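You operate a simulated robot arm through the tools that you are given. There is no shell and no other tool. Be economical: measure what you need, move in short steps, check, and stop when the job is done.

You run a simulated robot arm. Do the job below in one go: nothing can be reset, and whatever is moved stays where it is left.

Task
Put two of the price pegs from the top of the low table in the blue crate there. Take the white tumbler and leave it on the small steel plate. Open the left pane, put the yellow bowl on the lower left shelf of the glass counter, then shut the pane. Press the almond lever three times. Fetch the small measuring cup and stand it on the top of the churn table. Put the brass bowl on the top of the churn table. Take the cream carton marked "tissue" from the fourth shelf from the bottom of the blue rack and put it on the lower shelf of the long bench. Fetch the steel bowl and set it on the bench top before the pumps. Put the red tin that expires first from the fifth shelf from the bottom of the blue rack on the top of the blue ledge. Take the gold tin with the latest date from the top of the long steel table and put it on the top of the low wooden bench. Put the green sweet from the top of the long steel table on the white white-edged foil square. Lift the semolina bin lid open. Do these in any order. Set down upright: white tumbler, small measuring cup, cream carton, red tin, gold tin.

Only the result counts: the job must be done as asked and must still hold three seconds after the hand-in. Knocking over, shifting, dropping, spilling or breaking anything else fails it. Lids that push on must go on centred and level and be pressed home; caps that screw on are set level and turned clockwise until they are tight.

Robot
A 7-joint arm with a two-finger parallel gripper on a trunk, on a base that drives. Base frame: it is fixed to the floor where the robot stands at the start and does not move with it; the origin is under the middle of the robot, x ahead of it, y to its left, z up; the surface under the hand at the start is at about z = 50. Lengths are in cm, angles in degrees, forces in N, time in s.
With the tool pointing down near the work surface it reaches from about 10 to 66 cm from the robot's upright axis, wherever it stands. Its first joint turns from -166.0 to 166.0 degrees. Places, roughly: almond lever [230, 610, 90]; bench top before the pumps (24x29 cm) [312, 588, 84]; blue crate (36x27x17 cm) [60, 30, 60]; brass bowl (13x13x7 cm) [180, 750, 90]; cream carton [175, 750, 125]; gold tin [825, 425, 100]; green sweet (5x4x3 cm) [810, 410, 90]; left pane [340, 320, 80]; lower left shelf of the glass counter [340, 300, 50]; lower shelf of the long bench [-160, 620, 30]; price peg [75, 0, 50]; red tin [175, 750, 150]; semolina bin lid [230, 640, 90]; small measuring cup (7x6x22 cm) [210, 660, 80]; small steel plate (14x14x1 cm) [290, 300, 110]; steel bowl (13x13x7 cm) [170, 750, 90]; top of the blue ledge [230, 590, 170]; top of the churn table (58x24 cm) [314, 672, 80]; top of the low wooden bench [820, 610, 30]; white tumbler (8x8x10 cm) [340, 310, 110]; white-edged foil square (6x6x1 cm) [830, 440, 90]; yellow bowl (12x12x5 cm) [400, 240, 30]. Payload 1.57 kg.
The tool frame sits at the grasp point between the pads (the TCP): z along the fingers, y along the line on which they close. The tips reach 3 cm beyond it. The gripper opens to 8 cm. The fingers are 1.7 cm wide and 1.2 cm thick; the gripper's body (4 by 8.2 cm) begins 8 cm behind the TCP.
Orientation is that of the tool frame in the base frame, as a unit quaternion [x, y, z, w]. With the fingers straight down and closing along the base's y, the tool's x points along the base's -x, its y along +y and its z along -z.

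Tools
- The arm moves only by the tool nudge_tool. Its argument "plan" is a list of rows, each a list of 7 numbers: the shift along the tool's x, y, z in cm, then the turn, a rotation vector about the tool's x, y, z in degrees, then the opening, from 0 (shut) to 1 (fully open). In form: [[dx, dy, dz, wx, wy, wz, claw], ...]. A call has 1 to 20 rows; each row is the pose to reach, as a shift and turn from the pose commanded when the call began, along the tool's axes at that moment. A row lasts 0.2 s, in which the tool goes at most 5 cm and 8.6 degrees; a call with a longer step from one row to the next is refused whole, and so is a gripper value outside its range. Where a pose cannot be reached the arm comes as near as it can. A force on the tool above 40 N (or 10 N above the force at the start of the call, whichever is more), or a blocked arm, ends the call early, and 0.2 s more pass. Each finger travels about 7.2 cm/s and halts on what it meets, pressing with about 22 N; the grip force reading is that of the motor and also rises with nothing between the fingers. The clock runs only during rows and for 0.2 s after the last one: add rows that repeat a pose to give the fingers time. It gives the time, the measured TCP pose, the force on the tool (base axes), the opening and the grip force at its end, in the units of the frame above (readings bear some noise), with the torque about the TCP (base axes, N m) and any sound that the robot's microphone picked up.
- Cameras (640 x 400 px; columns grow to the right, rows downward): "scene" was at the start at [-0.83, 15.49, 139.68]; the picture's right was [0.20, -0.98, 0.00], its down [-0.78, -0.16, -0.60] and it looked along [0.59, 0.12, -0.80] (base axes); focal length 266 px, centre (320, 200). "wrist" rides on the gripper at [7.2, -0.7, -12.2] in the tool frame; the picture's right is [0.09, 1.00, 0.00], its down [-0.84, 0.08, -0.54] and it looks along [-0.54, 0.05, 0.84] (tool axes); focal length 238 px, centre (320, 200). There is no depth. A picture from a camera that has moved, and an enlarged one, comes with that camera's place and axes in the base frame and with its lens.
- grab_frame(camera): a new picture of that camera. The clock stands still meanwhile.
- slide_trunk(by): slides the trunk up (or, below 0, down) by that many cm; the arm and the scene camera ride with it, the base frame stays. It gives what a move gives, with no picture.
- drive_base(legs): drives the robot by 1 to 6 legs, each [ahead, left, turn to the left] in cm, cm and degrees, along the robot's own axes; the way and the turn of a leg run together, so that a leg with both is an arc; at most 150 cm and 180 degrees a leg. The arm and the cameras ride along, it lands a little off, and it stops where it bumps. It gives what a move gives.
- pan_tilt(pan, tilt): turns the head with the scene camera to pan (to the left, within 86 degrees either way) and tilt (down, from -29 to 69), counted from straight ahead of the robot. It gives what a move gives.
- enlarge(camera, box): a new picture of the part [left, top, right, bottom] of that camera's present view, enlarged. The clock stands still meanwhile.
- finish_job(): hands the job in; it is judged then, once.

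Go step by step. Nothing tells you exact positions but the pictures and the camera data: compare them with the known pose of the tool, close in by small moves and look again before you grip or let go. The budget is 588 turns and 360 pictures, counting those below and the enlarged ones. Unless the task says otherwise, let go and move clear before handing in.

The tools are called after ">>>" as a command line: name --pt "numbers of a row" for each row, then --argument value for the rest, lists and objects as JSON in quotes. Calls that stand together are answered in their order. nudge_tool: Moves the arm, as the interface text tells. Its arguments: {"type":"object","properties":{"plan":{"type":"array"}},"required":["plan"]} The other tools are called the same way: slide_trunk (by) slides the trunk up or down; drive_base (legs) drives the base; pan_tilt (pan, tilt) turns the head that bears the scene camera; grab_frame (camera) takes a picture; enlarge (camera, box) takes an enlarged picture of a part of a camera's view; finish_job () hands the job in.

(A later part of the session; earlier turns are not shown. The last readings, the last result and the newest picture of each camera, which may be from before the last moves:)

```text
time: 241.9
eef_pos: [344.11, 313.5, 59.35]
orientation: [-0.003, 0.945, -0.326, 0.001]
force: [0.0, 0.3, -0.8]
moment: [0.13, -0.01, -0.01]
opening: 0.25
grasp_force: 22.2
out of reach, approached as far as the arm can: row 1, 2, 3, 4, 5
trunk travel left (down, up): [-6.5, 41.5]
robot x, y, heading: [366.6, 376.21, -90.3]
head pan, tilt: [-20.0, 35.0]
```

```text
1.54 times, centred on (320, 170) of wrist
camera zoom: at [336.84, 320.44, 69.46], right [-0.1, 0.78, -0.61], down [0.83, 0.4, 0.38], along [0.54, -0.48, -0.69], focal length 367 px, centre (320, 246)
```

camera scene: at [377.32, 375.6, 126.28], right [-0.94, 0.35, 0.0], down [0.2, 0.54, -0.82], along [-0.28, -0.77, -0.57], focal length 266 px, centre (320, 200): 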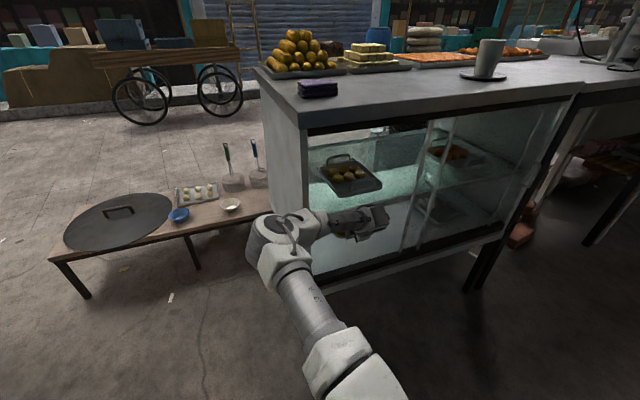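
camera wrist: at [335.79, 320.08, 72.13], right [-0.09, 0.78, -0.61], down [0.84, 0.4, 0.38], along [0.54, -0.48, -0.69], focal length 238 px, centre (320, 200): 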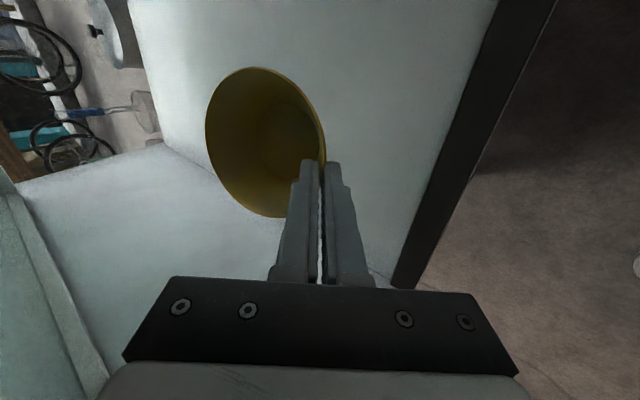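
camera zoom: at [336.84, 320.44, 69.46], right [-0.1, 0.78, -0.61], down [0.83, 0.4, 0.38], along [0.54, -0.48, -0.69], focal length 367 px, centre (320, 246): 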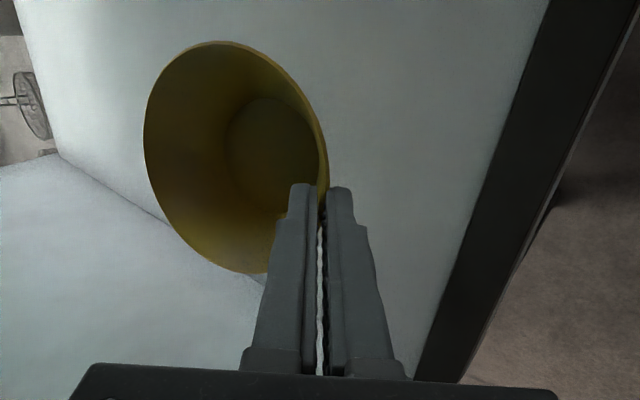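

Arm is at its reach limit; lower with the trunk instead, in small steps.

>>> slide_trunk --by -1.5

>>> slide_trunk --by -1

>>> enlarge --camera "wrist" --box '[160, 40, 480, 300]'

```text
time: 242.5
eef_pos: [344.08, 313.55, 57.86]
orientation: [-0.003, 0.945, -0.326, 0.001]
force: [0.4, -0.2, -0.9]
moment: [0.11, 0.0, -0.01]
opening: 0.22
grasp_force: 21.4
trunk travel left (down, up): [-5.0, 43.0]
robot x, y, heading: [365.94, 375.83, -90.3]
head pan, tilt: [-20.0, 35.0]
```

```text
time: 243.1
eef_pos: [344.15, 313.55, 56.89]
orientation: [-0.003, 0.946, -0.325, 0.001]
force: [-0.9, -0.3, -2.2]
moment: [0.09, -0.03, 0.03]
opening: 0.26
grasp_force: 22.0
trunk travel left (down, up): [-4.0, 44.0]
robot x, y, heading: [366.66, 376.22, -90.1]
head pan, tilt: [-20.0, 35.0]
```

```text
1.54 times, centred on (320, 170) of wrist
camera zoom: at [336.83, 320.44, 66.97], right [-0.1, 0.78, -0.61], down [0.83, 0.4, 0.38], along [0.54, -0.48, -0.69], focal length 367 px, centre (320, 246)
```

zoom: 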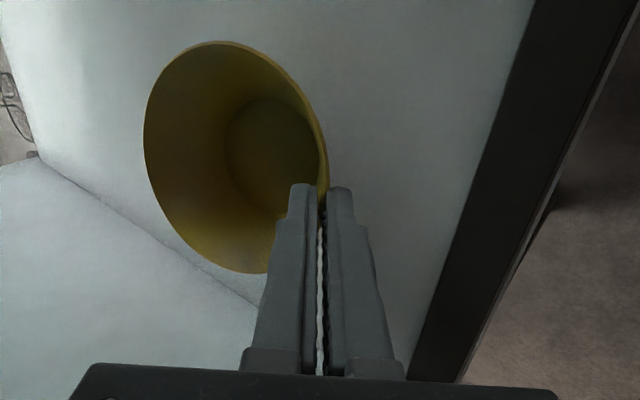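

>>> slide_trunk --by -0.7

>>> slide_trunk --by -0.7

```text
time: 243.7
eef_pos: [344.1, 313.58, 56.2]
orientation: [-0.003, 0.945, -0.326, 0.001]
force: [-0.8, 0.0, -1.6]
moment: [0.16, 0.01, 0.0]
opening: 0.23
grasp_force: 21.6
trunk travel left (down, up): [-3.3, 44.7]
robot x, y, heading: [366.42, 375.9, -90.2]
head pan, tilt: [-20.0, 35.0]
```

```text
time: 244.2
eef_pos: [344.11, 313.58, 55.46]
orientation: [-0.003, 0.946, -0.325, 0.002]
force: [-0.8, -0.9, -2.0]
moment: [0.08, 0.01, -0.04]
opening: 0.24
grasp_force: 22.2
trunk travel left (down, up): [-2.6, 45.4]
robot x, y, heading: [366.2, 375.86, -90.5]
head pan, tilt: [-20.0, 35.0]
```

>>> slide_trunk --by -0.7

>>> slide_trunk --by -0.6

>>> enlarge --camera "wrist" --box '[160, 40, 480, 300]'

>>> enlarge --camera "scene" --box '[280, 120, 460, 300]'

```text
time: 244.8
eef_pos: [343.94, 313.48, 55.23]
orientation: [-0.002, 0.945, -0.327, 0.0]
force: [1.6, 5.8, 18.5]
moment: [-0.45, 0.2, -0.01]
opening: 0.33
grasp_force: 22.2
trunk travel left (down, up): [-1.9, 46.1]
robot x, y, heading: [366.0, 375.95, -90.3]
head pan, tilt: [-20.0, 35.0]
```

```text
time: 245.3
eef_pos: [344.09, 313.52, 54.35]
orientation: [-0.002, 0.945, -0.326, 0.0]
force: [-0.1, 6.4, 19.5]
moment: [-0.5, 0.07, -0.03]
opening: 0.6
grasp_force: 21.8
trunk travel left (down, up): [-1.3, 46.7]
robot x, y, heading: [366.37, 376.08, -90.5]
head pan, tilt: [-20.0, 35.0]
```

```text
1.54 times, centred on (320, 170) of wrist
camera zoom: at [336.79, 320.52, 64.43], right [-0.1, 0.78, -0.61], down [0.84, 0.4, 0.38], along [0.54, -0.48, -0.69], focal length 367 px, centre (320, 246)
```

zoom: 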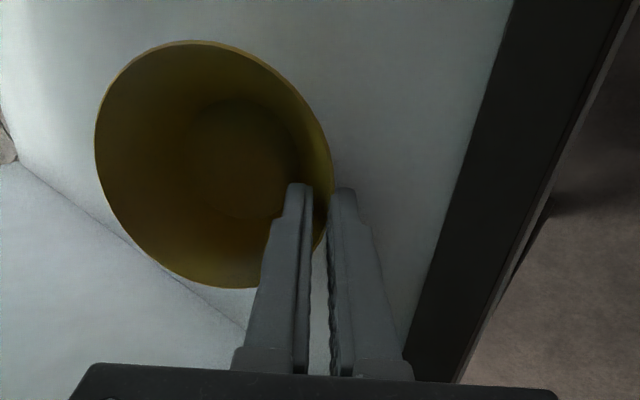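

```text
2.22 times, centred on (370, 210) of scene
camera zoom: at [377.36, 375.74, 121.07], right [-0.94, 0.35, 0.0], down [0.2, 0.54, -0.82], along [-0.29, -0.77, -0.57], focal length 592 px, centre (209, 178)
```

zoom: 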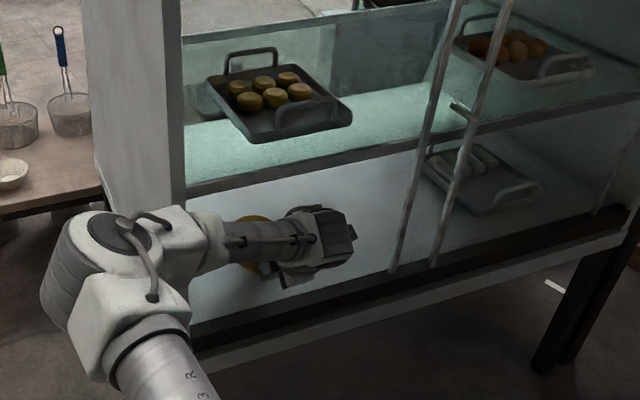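

Bowl rests level on the shelf. Open slightly and withdraw along the fingers.

>>> nudge_tool --pt "0 0 0 0 0 0 0.1" --pt "0 -0.2 -0.2 0 0 0 0.2" --pt "0 -0.3 -0.4 0 0 0 0.25" --pt "0 -0.3 -0.4 0 0 0 0.25" --pt "0 -0.3 -2.5 0 0 0 0.25" --pt "0 -0.3 -5 0 0 0 0.25" --pt "0 1 -8 0 0 0 0.25"

>>> grab_frame --camera "wrist"

```text
time: 246.9
eef_pos: [344.12, 319.27, 60.05]
orientation: [-0.002, 0.946, -0.325, 0.0]
force: [-0.6, -0.7, -1.2]
moment: [-0.01, -0.01, 0.02]
opening: 1.99
grasp_force: 0.1
trunk travel left (down, up): [-1.3, 46.7]
robot x, y, heading: [366.32, 375.99, -90.4]
head pan, tilt: [-20.0, 35.0]
```

```text
249 pictures are left
camera wrist: at [336.78, 326.1, 70.16], right [-0.1, 0.78, -0.61], down [0.83, 0.4, 0.38], along [0.54, -0.47, -0.69], focal length 238 px, centre (320, 200)
```

wrist: 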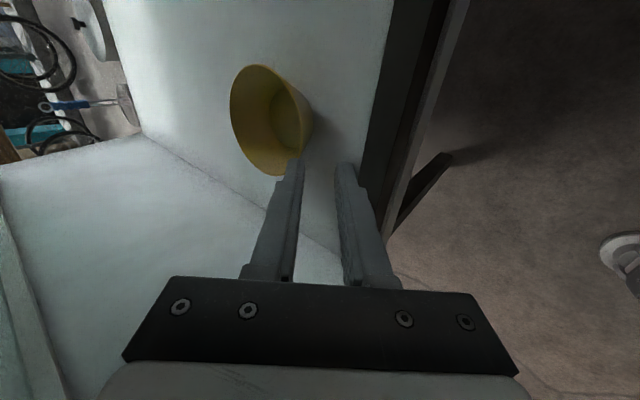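

The bowl stands on the lower left shelf. Back out, return to where I pushed the handle, and restore the handle orientation.

>>> drive_base --legs '[[-12, 0, 0.3], [0, -24, 0]]'

>>> slide_trunk --by 21

>>> nudge_tool --pt "0 0 -1.5 0.9 0.9 -8.1 0.3" --pt "0 0 -3 1.7 1.7 -16.3 0.3" --pt "0 0 -4.5 2.6 2.6 -24.4 0.3" --pt "0 0 -6 3.5 3.5 -32.6 0.3" --pt "0 0 -7.5 4.4 4.4 -40.7 0.3" --pt "0 0 -9 5.2 5.2 -48.9 0.3" --pt "0 0 -10.5 6.1 6.1 -57 0.3" --pt "0 0 -12 7 7 -65.2 0.3" --pt "0 0 -13.5 7.9 7.9 -73.3 0.3" --pt "0 0 -15 8.7 8.7 -81.5 0.4" --pt "0 0 -16 9.6 9.6 -89.6 0.4" --pt "0 0 -16 9.6 9.6 -89.6 0.4"

>>> grab_frame --camera "wrist"

>>> grab_frame --camera "scene"

```text
time: 250.4
eef_pos: [320.1, 331.01, 59.99]
orientation: [-0.005, 0.946, -0.325, 0.002]
force: [-0.1, 0.3, 0.7]
moment: [-0.01, 0.05, 0.0]
opening: 1.98
grasp_force: 0.1
trunk travel left (down, up): [-1.3, 46.7]
robot x, y, heading: [342.26, 387.75, -90.0]
head pan, tilt: [-20.0, 35.0]
```

```text
time: 252.7
eef_pos: [320.01, 330.95, 81.05]
orientation: [-0.005, 0.946, -0.325, 0.002]
force: [-0.4, 0.0, -0.4]
moment: [0.0, -0.01, 0.04]
opening: 2.0
grasp_force: 0.2
trunk travel left (down, up): [-22.3, 25.7]
robot x, y, heading: [341.87, 387.6, -90.1]
head pan, tilt: [-20.0, 35.0]
```

```text
time: 255.3
eef_pos: [320.04, 340.71, 93.63]
orientation: [0.643, -0.637, 0.302, 0.298]
force: [0.3, 0.2, 0.0]
moment: [0.02, 0.02, -0.01]
opening: 3.2
grasp_force: 0.1
trunk travel left (down, up): [-22.3, 25.7]
robot x, y, heading: [342.39, 387.59, -90.1]
head pan, tilt: [-20.0, 35.0]
```

```text
248 pictures are left
camera wrist: at [320.57, 345.53, 106.97], right [-0.99, -0.07, 0.07], down [-0.09, 0.95, -0.3], along [-0.05, -0.3, -0.95], focal length 238 px, centre (320, 200)
```

wrist: 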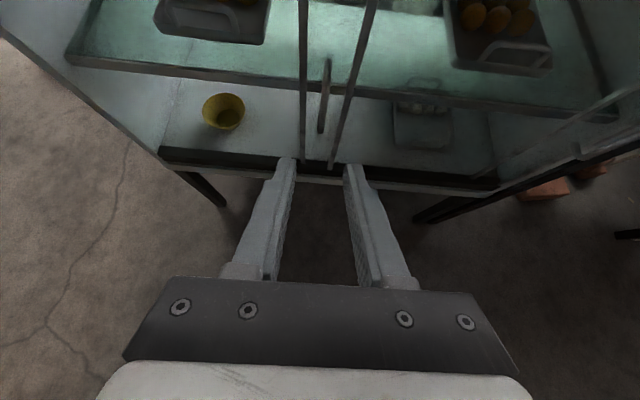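

```text
247 pictures are left
camera scene: at [353.08, 387.52, 142.08], right [-0.94, 0.34, 0.0], down [0.2, 0.54, -0.82], along [-0.28, -0.77, -0.57], focal length 266 px, centre (320, 200)
```

scene: 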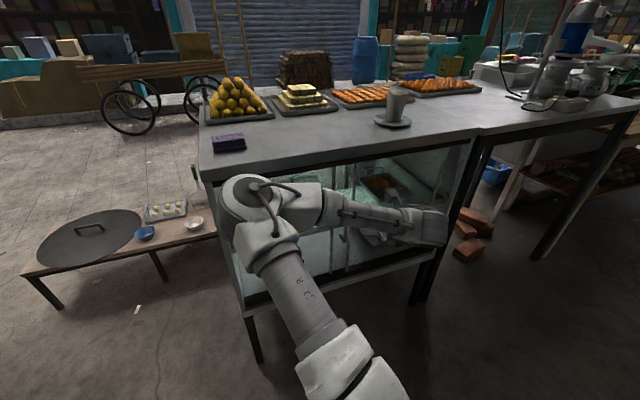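

Handle is directly ahead at x≈319.9. Straddle it.

>>> nudge_tool --pt "0 0 4 0 0 0 0.4" --pt "-0.2 0 8 0 0 0 0.4" --pt "-0.4 0 12 0 0 0 0.4" --pt "-0.6 0 16 0 0 0 0.4" --pt "-0.8 0 20 0 0 0 0.4" --pt "-0.9 0 23 0 0 0 0.4" --pt "-0.9 0 23 0 0 0 0.4"

>>> grab_frame --camera "wrist"

```text
time: 256.9
eef_pos: [320.19, 323.43, 78.17]
orientation: [0.644, -0.637, 0.302, 0.298]
force: [-0.5, -0.5, -0.2]
moment: [0.0, 0.02, 0.0]
opening: 3.19
grasp_force: 0.0
trunk travel left (down, up): [-22.3, 25.7]
robot x, y, heading: [342.18, 387.51, -89.8]
head pan, tilt: [-20.0, 35.0]
```

```text
246 pictures are left
camera wrist: at [320.68, 328.25, 91.59], right [-1.0, -0.07, 0.07], down [-0.09, 0.95, -0.3], along [-0.05, -0.3, -0.95], focal length 238 px, centre (320, 200)
```

wrist: 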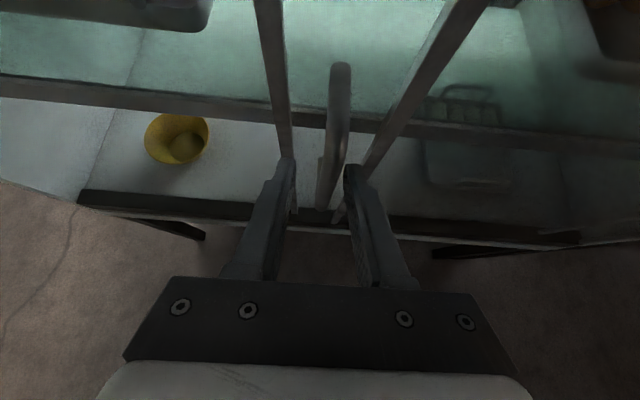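

Straddling the bar. Drive left to push the pane shut most of the way.

>>> drive_base --legs '[[0, 32, 0]]'

>>> grab_frame --camera "wrist"

>>> grab_frame --camera "scene"

```text
time: 259.8
eef_pos: [351.86, 323.48, 78.33]
orientation: [0.644, -0.636, 0.302, 0.297]
force: [-0.9, 0.3, -1.1]
moment: [0.02, 0.0, 0.01]
opening: 3.33
grasp_force: 0.2
trunk travel left (down, up): [-22.3, 25.7]
robot x, y, heading: [373.61, 387.62, -90.1]
head pan, tilt: [-20.0, 35.0]
```

```text
245 pictures are left
camera wrist: at [352.32, 328.21, 91.63], right [-0.99, -0.07, 0.07], down [-0.09, 0.95, -0.3], along [-0.04, -0.3, -0.95], focal length 238 px, centre (320, 200)
```

wrist: 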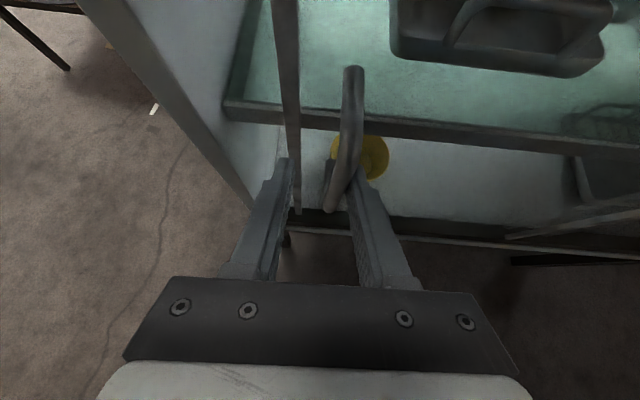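

```text
244 pictures are left
camera scene: at [384.5, 387.58, 142.08], right [-0.94, 0.34, 0.0], down [0.19, 0.54, -0.82], along [-0.28, -0.77, -0.57], focal length 266 px, centre (320, 200)
```

scene: 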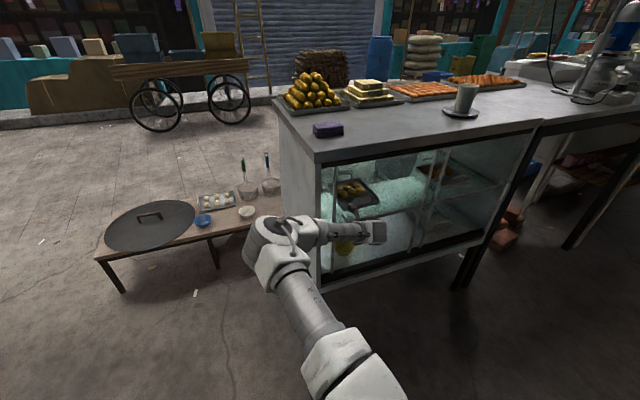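

Nearly shut; push the last bit with the arm until it stops.

>>> nudge_tool --pt "0 -1.5 0 0 0 0 0.4" --pt "0 -3 0 0 0 0 0.4" --pt "0 -4 0 0 0 0 0.4" --pt "0 -5 0 0 0 0 0.4" --pt "0 -5.6 0 0 0 0 0.4" --pt "0 -6.2 0 0 0 0 0.4" --pt "0 -6.8 0 0 0 0 0.4" --pt "0 -7.4 0 0 0 0 0.4"

>>> grab_frame --camera "wrist"

```text
time: 261.6
eef_pos: [357.62, 323.84, 78.54]
orientation: [-0.637, 0.643, -0.294, -0.306]
force: [-21.4, -5.3, -3.5]
moment: [-0.14, -0.13, -0.11]
opening: 5.11
grasp_force: 10.8
trunk travel left (down, up): [-22.3, 25.7]
robot x, y, heading: [373.42, 388.1, -90.0]
head pan, tilt: [-20.0, 35.0]
stopped in row 8: the force on the tool passed its limit at 42 N (the readings are from after the stop); the commanded pose is now the measured one
```

```text
243 pictures are left
camera wrist: at [358.34, 328.52, 91.76], right [-1.0, -0.04, 0.08], down [-0.07, 0.95, -0.29], along [-0.07, -0.3, -0.95], focal length 238 px, centre (320, 200)
```

wrist: 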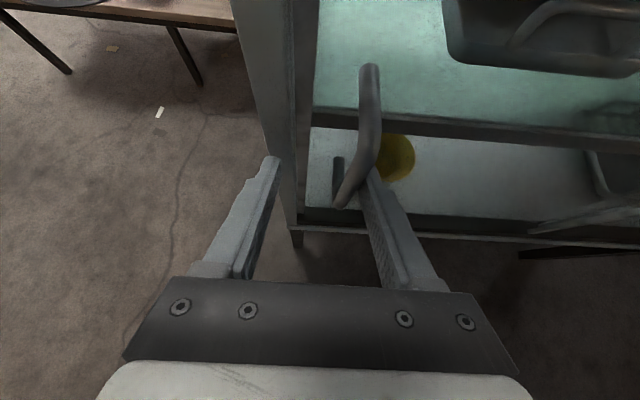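

The stop was reached at the original bar position, so the pane is shut. Relax and withdraw.

>>> nudge_tool --pt "0 0.8 0 0 0 0 0.64" --pt "0 1.0 -2 0 0 0 0.64" --pt "0 1.0 -6 0 0 0 0.64" --pt "0 1.0 -10 0 0 0 0.64" --pt "0 1.0 -14 0 0 0 0.64" --pt "0 1.0 -18 0 0 0 0.4"

>>> enlarge --camera "scene" --box '[270, 70, 550, 300]'

>>> grab_frame --camera "wrist"

```text
time: 263.0
eef_pos: [357.54, 337.32, 89.85]
orientation: [0.641, -0.64, 0.298, 0.302]
force: [-0.8, 0.0, -0.6]
moment: [0.0, 0.03, 0.0]
opening: 3.22
grasp_force: 0.1
trunk travel left (down, up): [-22.3, 25.7]
robot x, y, heading: [373.46, 387.74, -89.9]
head pan, tilt: [-20.0, 35.0]
```

```text
1.74 times, centred on (410, 185) of scene
camera zoom: at [384.47, 387.53, 142.07], right [-0.94, 0.34, 0.0], down [0.2, 0.54, -0.82], along [-0.28, -0.77, -0.57], focal length 464 px, centre (164, 226)
```

zoom: 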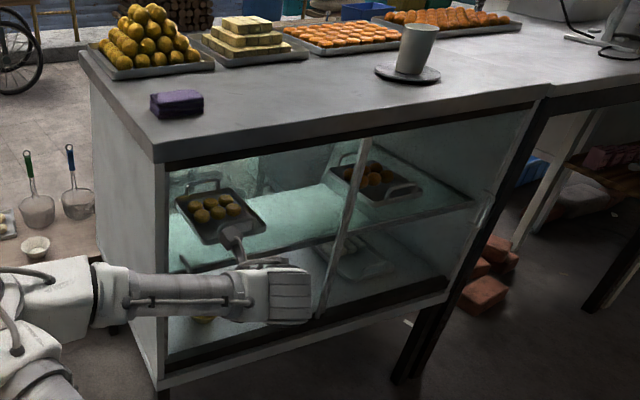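

```text
241 pictures are left
camera wrist: at [358.23, 342.1, 103.07], right [-1.0, -0.06, 0.08], down [-0.08, 0.95, -0.3], along [-0.05, -0.3, -0.95], focal length 238 px, centre (320, 200)
```

wrist: 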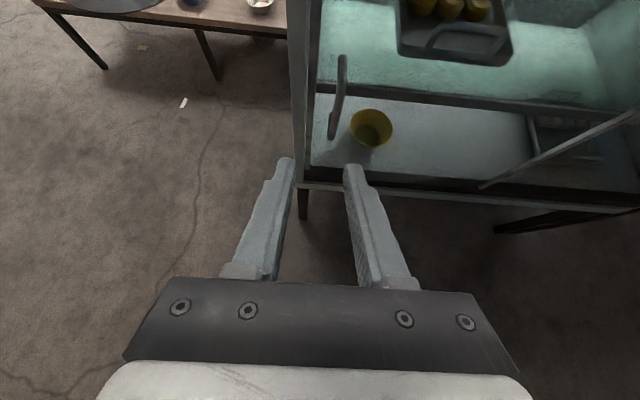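

Pane shut with the bowl inside. Next I need the way to the back rooms: move to the open area at x≈455 and turn to look.

>>> drive_base --legs '[[0, 82, 0], [0, 0, 150]]'

>>> pan_tilt --pan 40 --tilt 15

>>> grab_frame --camera "scene"

>>> pan_tilt --pan -20 --tilt 15

>>> grab_frame --camera "scene"

```text
time: 277.9
eef_pos: [494.46, 425.42, 89.59]
orientation: [0.779, 0.461, 0.368, -0.214]
force: [-0.2, 1.2, 0.6]
moment: [0.02, 0.04, -0.04]
opening: 3.21
grasp_force: 0.0
trunk travel left (down, up): [-22.3, 25.7]
robot x, y, heading: [456.47, 388.97, 60.7]
head pan, tilt: [-20.0, 35.0]
```

```text
time: 279.2
eef_pos: [494.46, 425.4, 89.66]
orientation: [0.779, 0.461, 0.367, -0.213]
force: [1.1, 0.0, 0.1]
moment: [-0.02, 0.0, -0.01]
opening: 3.2
grasp_force: 0.0
trunk travel left (down, up): [-22.3, 25.7]
robot x, y, heading: [456.49, 388.99, 61.2]
head pan, tilt: [40.0, 15.0]
```

```text
240 pictures are left
camera scene: at [438.06, 397.81, 145.27], right [0.98, 0.19, 0.0], down [0.05, -0.25, -0.97], along [-0.19, 0.95, -0.26], focal length 266 px, centre (320, 200)
```

scene: 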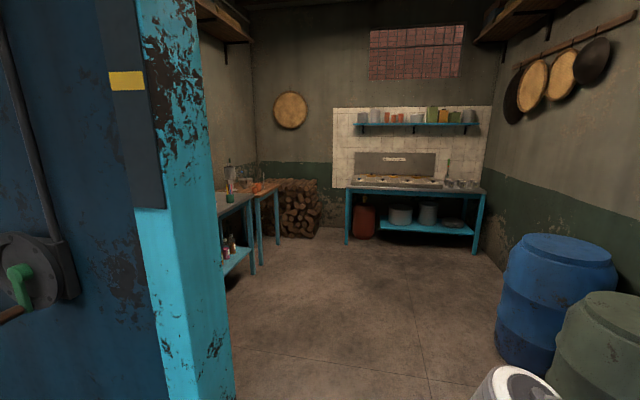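

```text
time: 280.5
eef_pos: [494.44, 425.38, 89.74]
orientation: [0.779, 0.462, 0.366, -0.214]
force: [0.5, -0.3, 0.8]
moment: [-0.01, -0.01, 0.01]
opening: 3.2
grasp_force: 0.2
trunk travel left (down, up): [-22.3, 25.7]
robot x, y, heading: [456.15, 388.7, 60.9]
head pan, tilt: [-20.0, 15.0]
```

```text
239 pictures are left
camera scene: at [446.89, 394.81, 145.28], right [0.66, -0.75, 0.0], down [-0.19, -0.17, -0.97], along [0.73, 0.64, -0.26], focal length 266 px, centre (320, 200)
```

scene: 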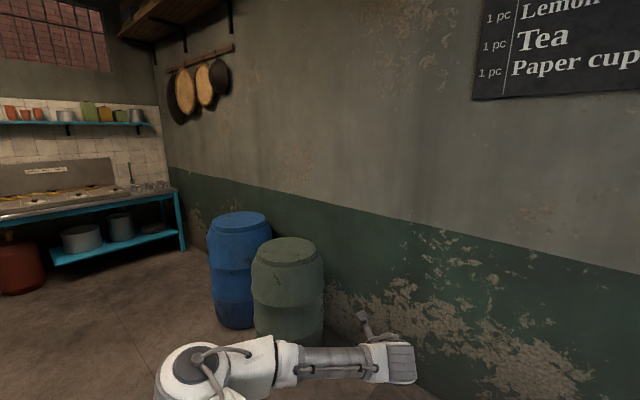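

That's a separate kitchen. The other work area opens from behind the counters further west. Turn to face west and look along the aisle.

>>> drive_base --legs '[[0, -5, 119]]'

>>> pan_tilt --pan 0 --tilt 20

>>> grab_frame --camera "scene"

```text
time: 287.5
eef_pos: [409.76, 408.84, 89.76]
orientation: [0.015, 0.905, 0.01, -0.424]
force: [0.4, 0.2, -0.7]
moment: [-0.02, -0.01, 0.0]
opening: 3.21
grasp_force: 0.0
trunk travel left (down, up): [-22.3, 25.7]
robot x, y, heading: [459.4, 390.94, 178.1]
head pan, tilt: [-20.0, 15.0]
```

```text
time: 288.3
eef_pos: [409.88, 408.79, 89.77]
orientation: [0.015, 0.905, 0.01, -0.425]
force: [-0.4, -0.6, -0.1]
moment: [0.02, 0.01, 0.02]
opening: 3.21
grasp_force: 0.0
trunk travel left (down, up): [-22.3, 25.7]
robot x, y, heading: [459.79, 390.97, 178.0]
head pan, tilt: [0.0, 20.0]
```

```text
238 pictures are left
camera scene: at [457.84, 377.06, 144.46], right [0.04, 1.0, 0.0], down [0.34, -0.01, -0.94], along [-0.94, 0.03, -0.34], focal length 266 px, centre (320, 200)
```

scene: 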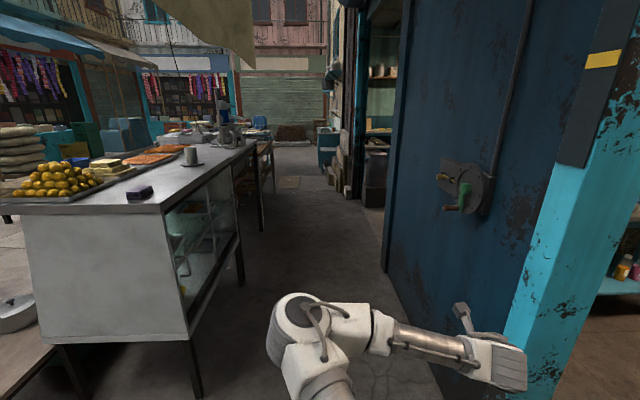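

Aisle is clear. Drive west about 205 cm and look into the opening.

>>> drive_base --legs '[[0, 8, 2], [150, 0, 0], [55, 0, 0]]'

>>> pan_tilt --pan -60 --tilt 18

>>> grab_frame --camera "scene"

>>> pan_tilt --pan 0 --tilt 20

>>> grab_frame --camera "scene"

```text
time: 302.9
eef_pos: [203.18, 391.95, 89.76]
orientation: [-0.019, 0.905, -0.006, -0.425]
force: [-0.3, -0.3, -1.4]
moment: [0.0, 0.02, 0.0]
opening: 3.21
grasp_force: 0.0
trunk travel left (down, up): [-22.3, 25.7]
robot x, y, heading: [254.3, 378.21, -177.5]
head pan, tilt: [0.0, 20.0]
```

```text
time: 304.1
eef_pos: [203.25, 392.14, 89.7]
orientation: [-0.019, 0.905, -0.005, -0.425]
force: [0.3, -0.5, 0.0]
moment: [0.02, 0.04, 0.03]
opening: 3.18
grasp_force: 0.1
trunk travel left (down, up): [-22.3, 25.7]
robot x, y, heading: [254.45, 378.08, -177.7]
head pan, tilt: [-60.0, 18.0]
```

```text
237 pictures are left
camera scene: at [257.7, 372.3, 144.79], right [0.84, 0.54, 0.0], down [0.17, -0.26, -0.95], along [-0.51, 0.8, -0.31], focal length 266 px, centre (320, 200)
```

scene: 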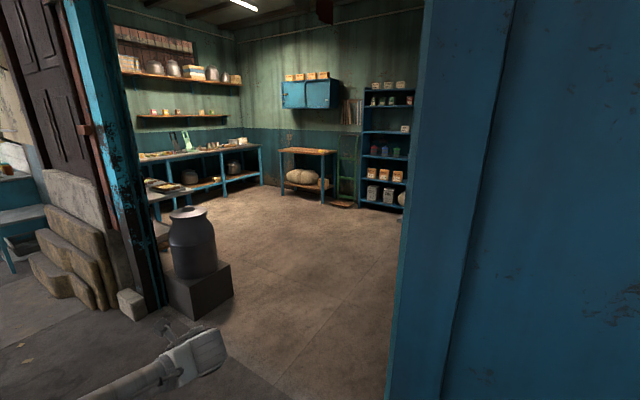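

```text
time: 305.4
eef_pos: [203.02, 391.97, 89.79]
orientation: [-0.02, 0.904, -0.006, -0.426]
force: [0.8, 0.0, -0.7]
moment: [-0.01, -0.04, 0.05]
opening: 3.19
grasp_force: 0.0
trunk travel left (down, up): [-22.3, 25.7]
robot x, y, heading: [254.31, 378.26, -177.6]
head pan, tilt: [0.0, 20.0]
```

```text
236 pictures are left
camera scene: at [253.42, 364.04, 144.46], right [-0.04, 1.0, 0.0], down [0.34, 0.01, -0.94], along [-0.94, -0.04, -0.34], focal length 266 px, centre (320, 200)
```

scene: 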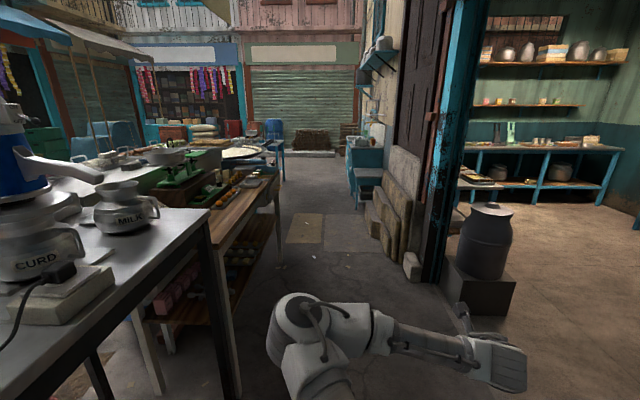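

The doorway spans x≈100–240 at y≈443. Drive to x=172, turn north, enter a bit and look.

>>> drive_base --legs '[[82, 0, 0], [0, 0, -92.4], [110, 0, 0]]'

>>> pan_tilt --pan 0 --tilt 15

>>> grab_frame --camera "scene"

>>> pan_tilt --pan -60 --tilt 20

>>> grab_frame --camera "scene"

>>> pan_tilt --pan 60 --tilt 20

>>> grab_frame --camera "scene"

```text
time: 323.4
eef_pos: [183.49, 535.21, 89.65]
orientation: [0.629, 0.651, 0.298, -0.303]
force: [-0.5, 0.2, 0.2]
moment: [0.01, 0.03, -0.01]
opening: 3.19
grasp_force: 0.2
trunk travel left (down, up): [-22.3, 25.7]
robot x, y, heading: [168.81, 483.84, 91.6]
head pan, tilt: [0.0, 20.0]
```

```text
time: 324.1
eef_pos: [183.7, 535.06, 89.69]
orientation: [0.63, 0.65, 0.298, -0.303]
force: [0.7, -1.0, 0.0]
moment: [-0.01, 0.02, 0.0]
opening: 3.21
grasp_force: 0.0
trunk travel left (down, up): [-22.3, 25.7]
robot x, y, heading: [169.12, 484.24, 92.1]
head pan, tilt: [0.0, 15.0]
```

```text
235 pictures are left
camera scene: at [155.04, 485.06, 145.27], right [1.0, 0.03, 0.0], down [0.01, -0.26, -0.97], along [-0.03, 0.97, -0.26], focal length 266 px, centre (320, 200)
```

scene: 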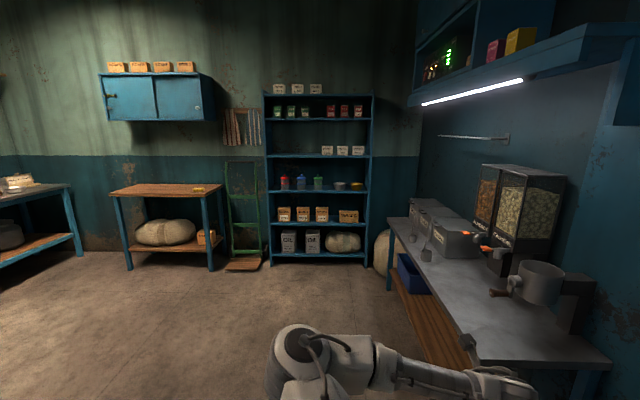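

```text
time: 325.4
eef_pos: [183.78, 535.19, 89.7]
orientation: [0.629, 0.651, 0.297, -0.304]
force: [-0.5, -0.1, -0.1]
moment: [-0.01, -0.01, 0.01]
opening: 3.19
grasp_force: 0.1
trunk travel left (down, up): [-22.3, 25.7]
robot x, y, heading: [169.68, 484.07, 91.6]
head pan, tilt: [-60.0, 20.0]
```

```text
234 pictures are left
camera scene: at [163.24, 480.64, 144.46], right [0.53, -0.85, 0.0], down [-0.29, -0.18, -0.94], along [0.8, 0.5, -0.34], focal length 266 px, centre (320, 200)
```

scene: 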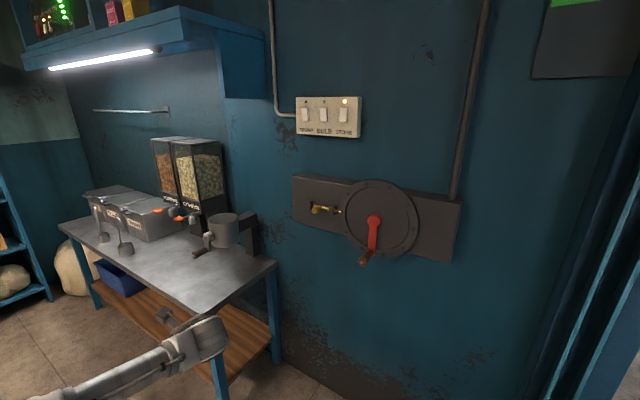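

```text
time: 327.4
eef_pos: [183.64, 535.11, 89.76]
orientation: [0.629, 0.651, 0.298, -0.304]
force: [0.4, 0.8, 0.2]
moment: [0.01, 0.01, 0.02]
opening: 3.19
grasp_force: 0.0
trunk travel left (down, up): [-22.3, 25.7]
robot x, y, heading: [168.99, 483.95, 91.7]
head pan, tilt: [60.0, 20.0]
```

```text
233 pictures are left
camera scene: at [147.13, 480.13, 144.46], right [0.47, 0.88, 0.0], down [0.3, -0.16, -0.94], along [-0.83, 0.44, -0.34], focal length 266 px, centre (320, 200)
```

scene: 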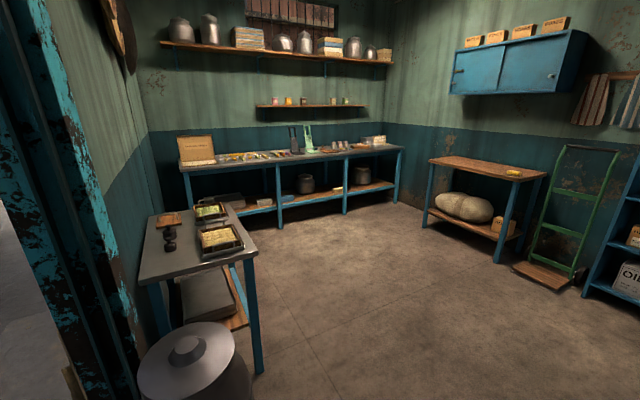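

I'm in the store room: the counter with dispensers and bins is on the right, the blue rack ahead, the long bench far left. Zoom on the dispensers and bins.

>>> pan_tilt --pan -35 --tilt 25

>>> enlarge --camera "scene" --box '[180, 80, 500, 320]'

```text
time: 329.1
eef_pos: [183.58, 535.17, 89.72]
orientation: [0.629, 0.651, 0.298, -0.304]
force: [-1.5, 0.6, 0.0]
moment: [0.01, 0.01, -0.01]
opening: 3.18
grasp_force: 0.1
trunk travel left (down, up): [-22.3, 25.7]
robot x, y, heading: [168.71, 484.4, 92.1]
head pan, tilt: [-35.0, 25.0]
```

```text
1.67 times, centred on (340, 200) of scene
camera zoom: at [160.37, 483.44, 143.65], right [0.84, -0.55, 0.0], down [-0.23, -0.35, -0.91], along [0.5, 0.76, -0.42], focal length 444 px, centre (287, 200)
```

zoom: 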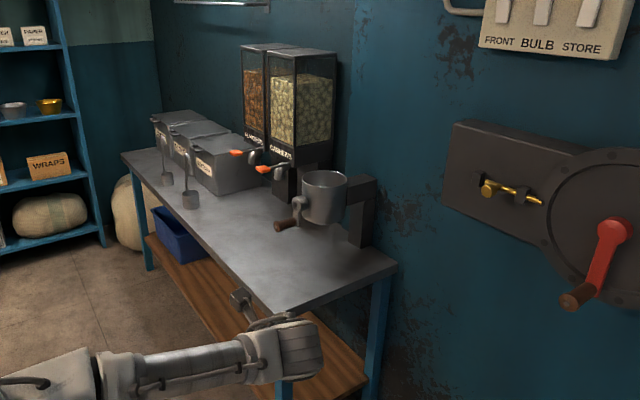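

Retract the hand a bit and drive beside the counter, facing the dispensers.

>>> nudge_tool --pt "0 0 -4 0 0 0 0.4" --pt "0 0 -8 0 0 0 0.4" --pt "0 0 -12 0 0 0 0.4" --pt "0 0 -16 0 0 0 0.4"

>>> drive_base --legs '[[0, 20, 0], [125, 0, 0], [0, 0, -92]]'

>>> pan_tilt --pan 0 --tilt 30

>>> grab_frame --camera "scene"

```text
time: 330.1
eef_pos: [183.9, 522.91, 99.73]
orientation: [0.63, 0.651, 0.298, -0.303]
force: [-0.4, -0.2, 0.5]
moment: [-0.03, -0.02, 0.0]
opening: 3.21
grasp_force: 0.0
trunk travel left (down, up): [-22.3, 25.7]
robot x, y, heading: [169.26, 484.25, 91.9]
head pan, tilt: [-35.0, 25.0]
```

```text
time: 345.5
eef_pos: [183.3, 590.5, 99.81]
orientation: [0.906, -0.018, 0.424, 0.012]
force: [-0.4, -0.2, 0.4]
moment: [0.01, 0.02, -0.02]
opening: 3.22
grasp_force: 0.1
trunk travel left (down, up): [-22.3, 25.7]
robot x, y, heading: [145.57, 608.27, -2.2]
head pan, tilt: [-35.0, 25.0]
```

```text
time: 346.5
eef_pos: [183.23, 590.4, 99.89]
orientation: [0.905, -0.018, 0.424, 0.012]
force: [-0.5, 1.1, 0.6]
moment: [-0.01, 0.0, -0.01]
opening: 3.21
grasp_force: 0.0
trunk travel left (down, up): [-22.3, 25.7]
robot x, y, heading: [145.27, 607.9, -2.3]
head pan, tilt: [0.0, 30.0]
```

```text
231 pictures are left
camera scene: at [147.16, 621.95, 142.86], right [-0.04, -1.0, 0.0], down [-0.5, 0.02, -0.87], along [0.87, -0.04, -0.5], focal length 266 px, centre (320, 200)
```

scene: 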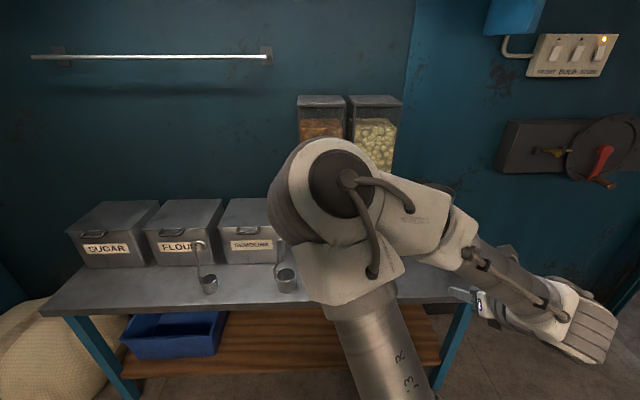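

Zoom on bins and cups.

>>> enlarge --camera "scene" --box '[60, 180, 320, 320]'

>>> drive_base --legs '[[0, -35, 2.3]]'

>>> grab_frame --camera "scene"

```text
2.46 times, centred on (190, 250) of scene
camera zoom: at [147.16, 621.95, 142.86], right [-0.04, -1.0, 0.0], down [-0.5, 0.02, -0.87], along [0.87, -0.04, -0.5], focal length 656 px, centre (640, 77)
```

zoom: 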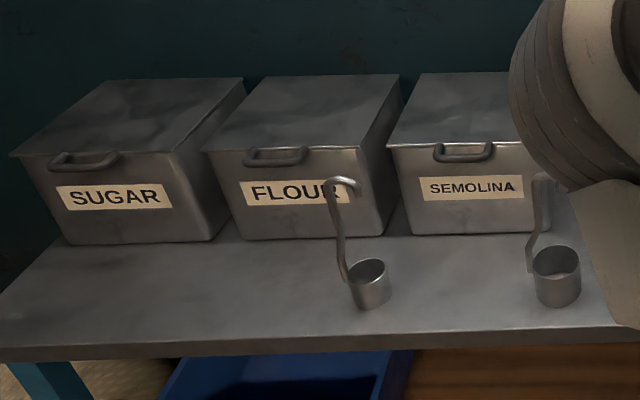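

```text
time: 349.7
eef_pos: [183.09, 557.07, 99.94]
orientation: [0.906, -0.001, 0.424, 0.003]
force: [-0.2, 0.1, -0.1]
moment: [0.0, -0.01, -0.01]
opening: 3.18
grasp_force: 0.0
trunk travel left (down, up): [-22.3, 25.7]
robot x, y, heading: [144.9, 573.41, -0.3]
head pan, tilt: [0.0, 30.0]
```

```text
229 pictures are left
camera scene: at [145.88, 587.15, 142.85], right [0.0, -1.0, 0.0], down [-0.5, 0.0, -0.87], along [0.87, 0.0, -0.5], focal length 266 px, centre (320, 200)
```

scene: 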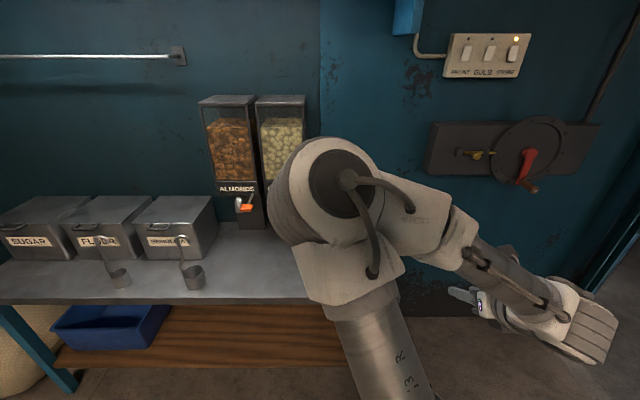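

>>> enlarge --camera "scene" --box '[180, 80, 320, 240]'

>>> enlarge --camera "scene" --box '[60, 190, 240, 310]'

```text
2.50 times, centred on (250, 160) of scene
camera zoom: at [145.88, 587.15, 142.85], right [0.0, -1.0, 0.0], down [-0.5, 0.0, -0.87], along [0.87, 0.0, -0.5], focal length 666 px, centre (495, 300)
```

zoom: 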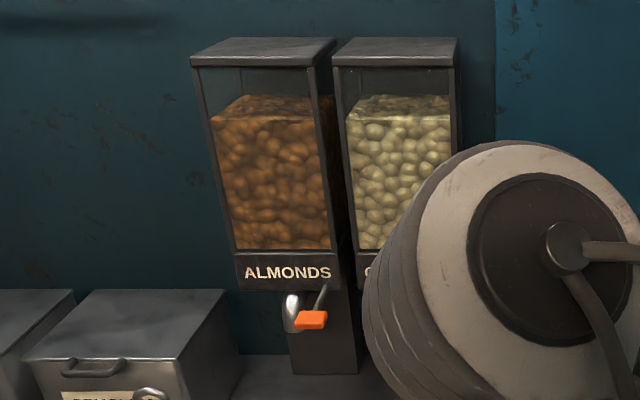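

```text
3.33 times, centred on (150, 250) of scene
camera zoom: at [145.88, 587.15, 142.85], right [0.0, -1.0, 0.0], down [-0.5, 0.0, -0.87], along [0.87, 0.0, -0.5], focal length 888 px, centre (887, 33)
```

zoom: 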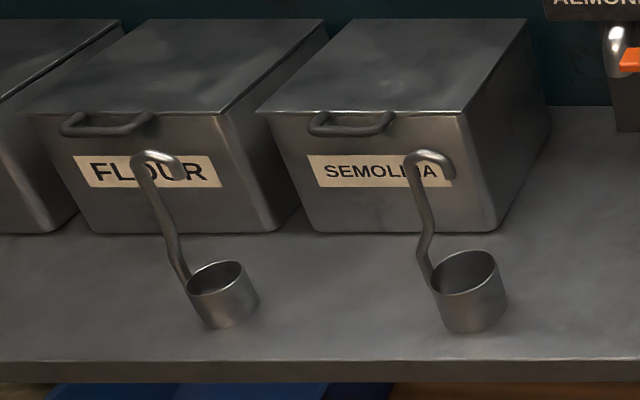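

The almond lever's orange tip is at about (225, 612.6, 94.7); the counter top is at z≈71. Drive closer, to about (165, 603).

>>> drive_base --legs '[[0, 30, 0.3], [19, 0, 0]]'

>>> grab_frame --camera "scene"

>>> grab_frame --camera "wrist"

```text
time: 354.0
eef_pos: [202.17, 587.32, 99.84]
orientation: [0.905, 0.001, 0.425, 0.003]
force: [0.1, 0.6, -0.5]
moment: [0.01, -0.01, -0.02]
opening: 3.21
grasp_force: 0.0
trunk travel left (down, up): [-22.3, 25.7]
robot x, y, heading: [163.91, 603.34, 0.3]
head pan, tilt: [0.0, 30.0]
```

```text
226 pictures are left
camera scene: at [164.75, 617.14, 142.86], right [0.0, -1.0, 0.0], down [-0.5, 0.0, -0.87], along [0.87, 0.0, -0.5], focal length 266 px, centre (320, 200)
```

scene: 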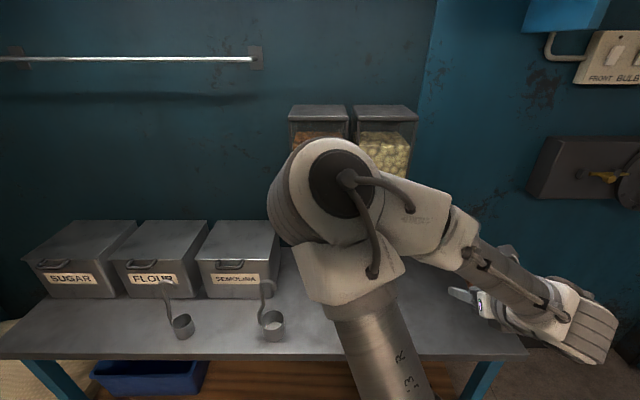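

```text
225 pictures are left
camera wrist: at [197.32, 587.95, 113.2], right [0.06, -1.0, 0.08], down [-0.95, -0.08, -0.3], along [0.3, -0.05, -0.95], focal length 238 px, centre (320, 200)
```

wrist: 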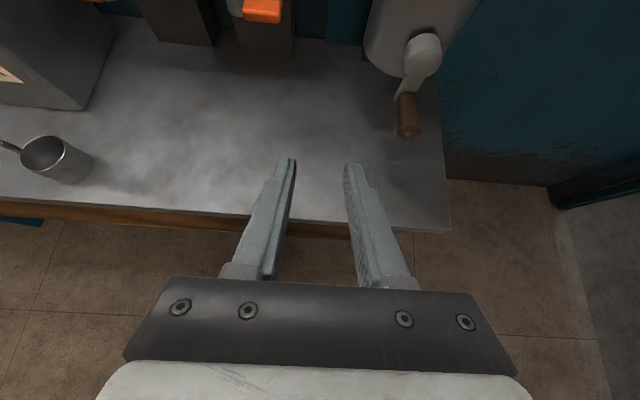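

The right (cashew) lever is at (224, 594.5); almond at (225, 612.6). Move left first, then forward, fingers closed.

>>> nudge_tool --pt "0 -4.3 0 0 0 0 0.2" --pt "0 -8.6 0 0 0 0 0" --pt "0 -12.9 0 0 0 0 0" --pt "0 -17.2 0 0 0 0 0" --pt "0 -21.3 0 0 0 0 0" --pt "0 -25.3 0 0 0 0 0" --pt "3 -25.3 3 0 0 0 0" --pt "6 -25.3 6 0 0 0 0" --pt "9 -25.3 9 0 0 0 0" --pt "9 -25.3 9 0 0 0 0"

>>> grab_frame --camera "wrist"

>>> grab_frame --camera "scene"

```text
time: 356.2
eef_pos: [214.91, 612.43, 100.88]
orientation: [0.905, 0.001, 0.425, 0.003]
force: [0.0, 0.2, 0.9]
moment: [0.01, 0.02, -0.01]
opening: 0.0
grasp_force: 20.8
out of reach, approached as far as the arm can: row 1, 2, 3, 4, 5, 6
trunk travel left (down, up): [-22.3, 25.7]
robot x, y, heading: [163.22, 603.01, 0.4]
head pan, tilt: [0.0, 30.0]
```

```text
224 pictures are left
camera wrist: at [210.08, 613.04, 114.23], right [0.06, -1.0, 0.08], down [-0.95, -0.08, -0.3], along [0.3, -0.05, -0.95], focal length 238 px, centre (320, 200)
```

wrist: 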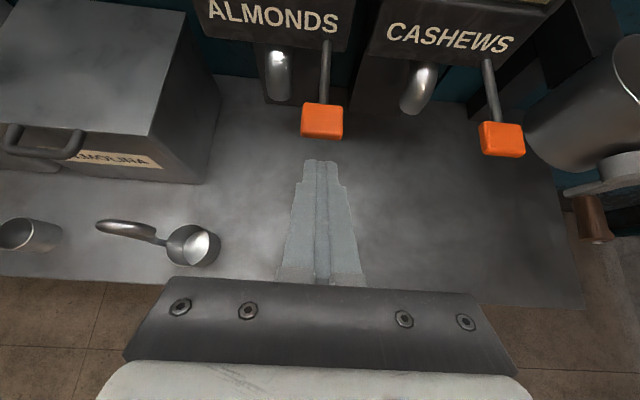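

```text
223 pictures are left
camera scene: at [164.77, 617.13, 142.86], right [0.0, -1.0, 0.0], down [-0.5, 0.0, -0.87], along [0.87, 0.0, -0.5], focal length 266 px, centre (320, 200)
```

scene: 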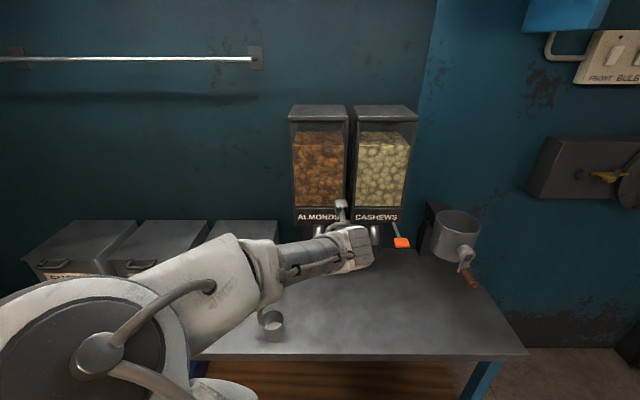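

The orange almond paddle is right ahead, its rod nearly horizontal: press down from above. Hover the fingertip over it.

>>> nudge_tool --pt "1.9 0 3 0 0 0 0" --pt "3.8 0 6 0 0 0 0" --pt "3.8 0 6 0 0 0 0"

>>> grab_frame --camera "wrist"

>>> enlarge --camera "scene" --box '[280, 180, 420, 280]'

```text
time: 357.0
eef_pos: [221.9, 612.38, 99.78]
orientation: [0.906, 0.001, 0.424, 0.002]
force: [0.5, -0.1, 0.5]
moment: [-0.02, -0.03, -0.01]
opening: 0.0
grasp_force: 21.3
trunk travel left (down, up): [-22.3, 25.7]
robot x, y, heading: [164.15, 603.08, -0.0]
head pan, tilt: [0.0, 30.0]
```

```text
222 pictures are left
camera wrist: at [217.1, 613.08, 113.24], right [0.06, -1.0, 0.08], down [-0.95, -0.08, -0.3], along [0.3, -0.05, -0.95], focal length 238 px, centre (320, 200)
```

wrist: 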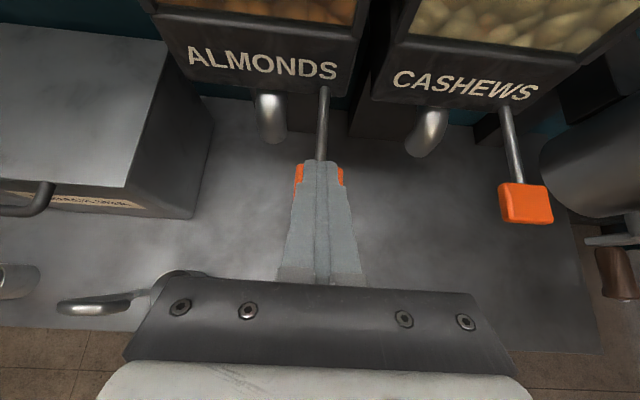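

```text
4.00 times, centred on (350, 230) of scene
camera zoom: at [164.77, 617.14, 142.85], right [0.0, -1.0, 0.0], down [-0.5, 0.0, -0.87], along [0.87, 0.0, -0.5], focal length 1066 px, centre (200, 80)
```

zoom: 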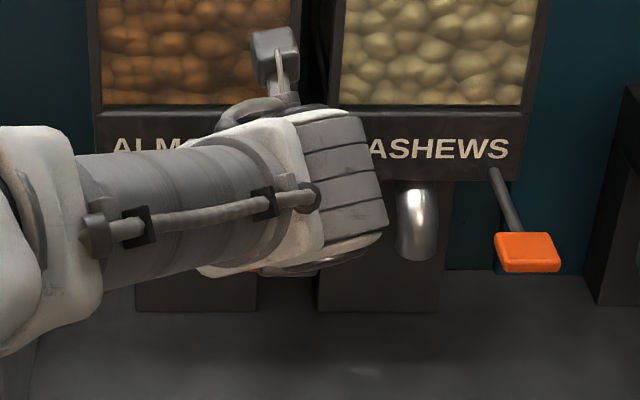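

The tip is over the paddle. Press down in small steps and listen.

>>> nudge_tool --pt "-0.39 0 0.32 0 0 0 0" --pt "-0.77 0 0.64 0 0 0 0" --pt "-1.16 0 0.96 0 0 0 0" --pt "-1.54 0 1.28 0 0 0 0" --pt "-1.93 0 1.6 0 0 0 0" --pt "-2.31 0 1.92 0 0 0 0"

>>> grab_frame --camera "wrist"

```text
time: 358.4
eef_pos: [221.79, 612.55, 97.02]
orientation: [0.905, 0.003, 0.425, 0.002]
force: [1.3, -1.1, 2.8]
moment: [0.01, -0.09, 0.02]
opening: 0.0
grasp_force: 21.4
trunk travel left (down, up): [-22.3, 25.7]
robot x, y, heading: [164.0, 602.98, 0.3]
head pan, tilt: [0.0, 30.0]
```

```text
220 pictures are left
camera wrist: at [217.04, 613.25, 110.35], right [0.06, -1.0, 0.08], down [-0.95, -0.08, -0.3], along [0.3, -0.05, -0.95], focal length 238 px, centre (320, 200)
```

wrist: 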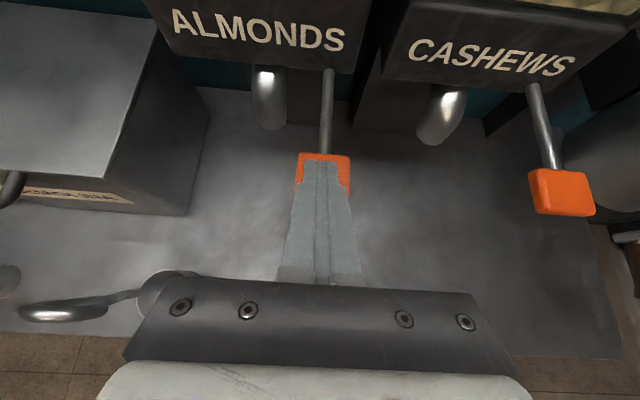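

Contact begins. Keep pressing.

>>> nudge_tool --pt "-0.39 0 0.32 0 0 0 0" --pt "-0.77 0 0.64 0 0 0 0" --pt "-1.16 0 0.96 0 0 0 0" --pt "-1.54 0 1.28 0 0 0 0"

>>> grab_frame --camera "wrist"

```text
time: 359.4
eef_pos: [221.96, 612.51, 95.55]
orientation: [0.903, 0.0, 0.429, 0.001]
force: [-1.7, 2.1, 38.5]
moment: [0.09, -0.64, -0.11]
opening: 0.0
grasp_force: 21.2
trunk travel left (down, up): [-22.3, 25.7]
robot x, y, heading: [163.77, 602.82, 0.1]
head pan, tilt: [0.0, 30.0]
```

```text
219 pictures are left
camera wrist: at [216.85, 613.21, 108.81], right [0.06, -1.0, 0.07], down [-0.95, -0.08, -0.31], along [0.31, -0.05, -0.95], focal length 238 px, centre (320, 200)
```

wrist: 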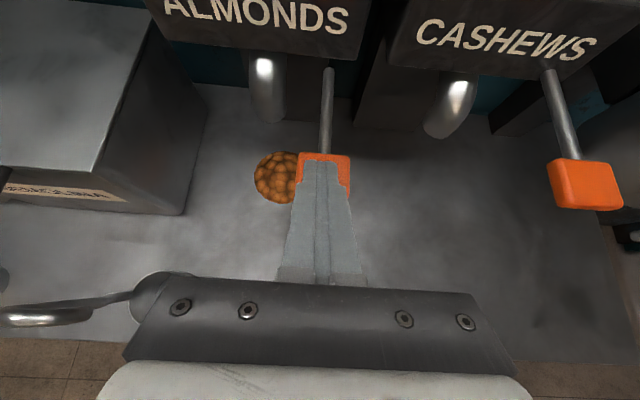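

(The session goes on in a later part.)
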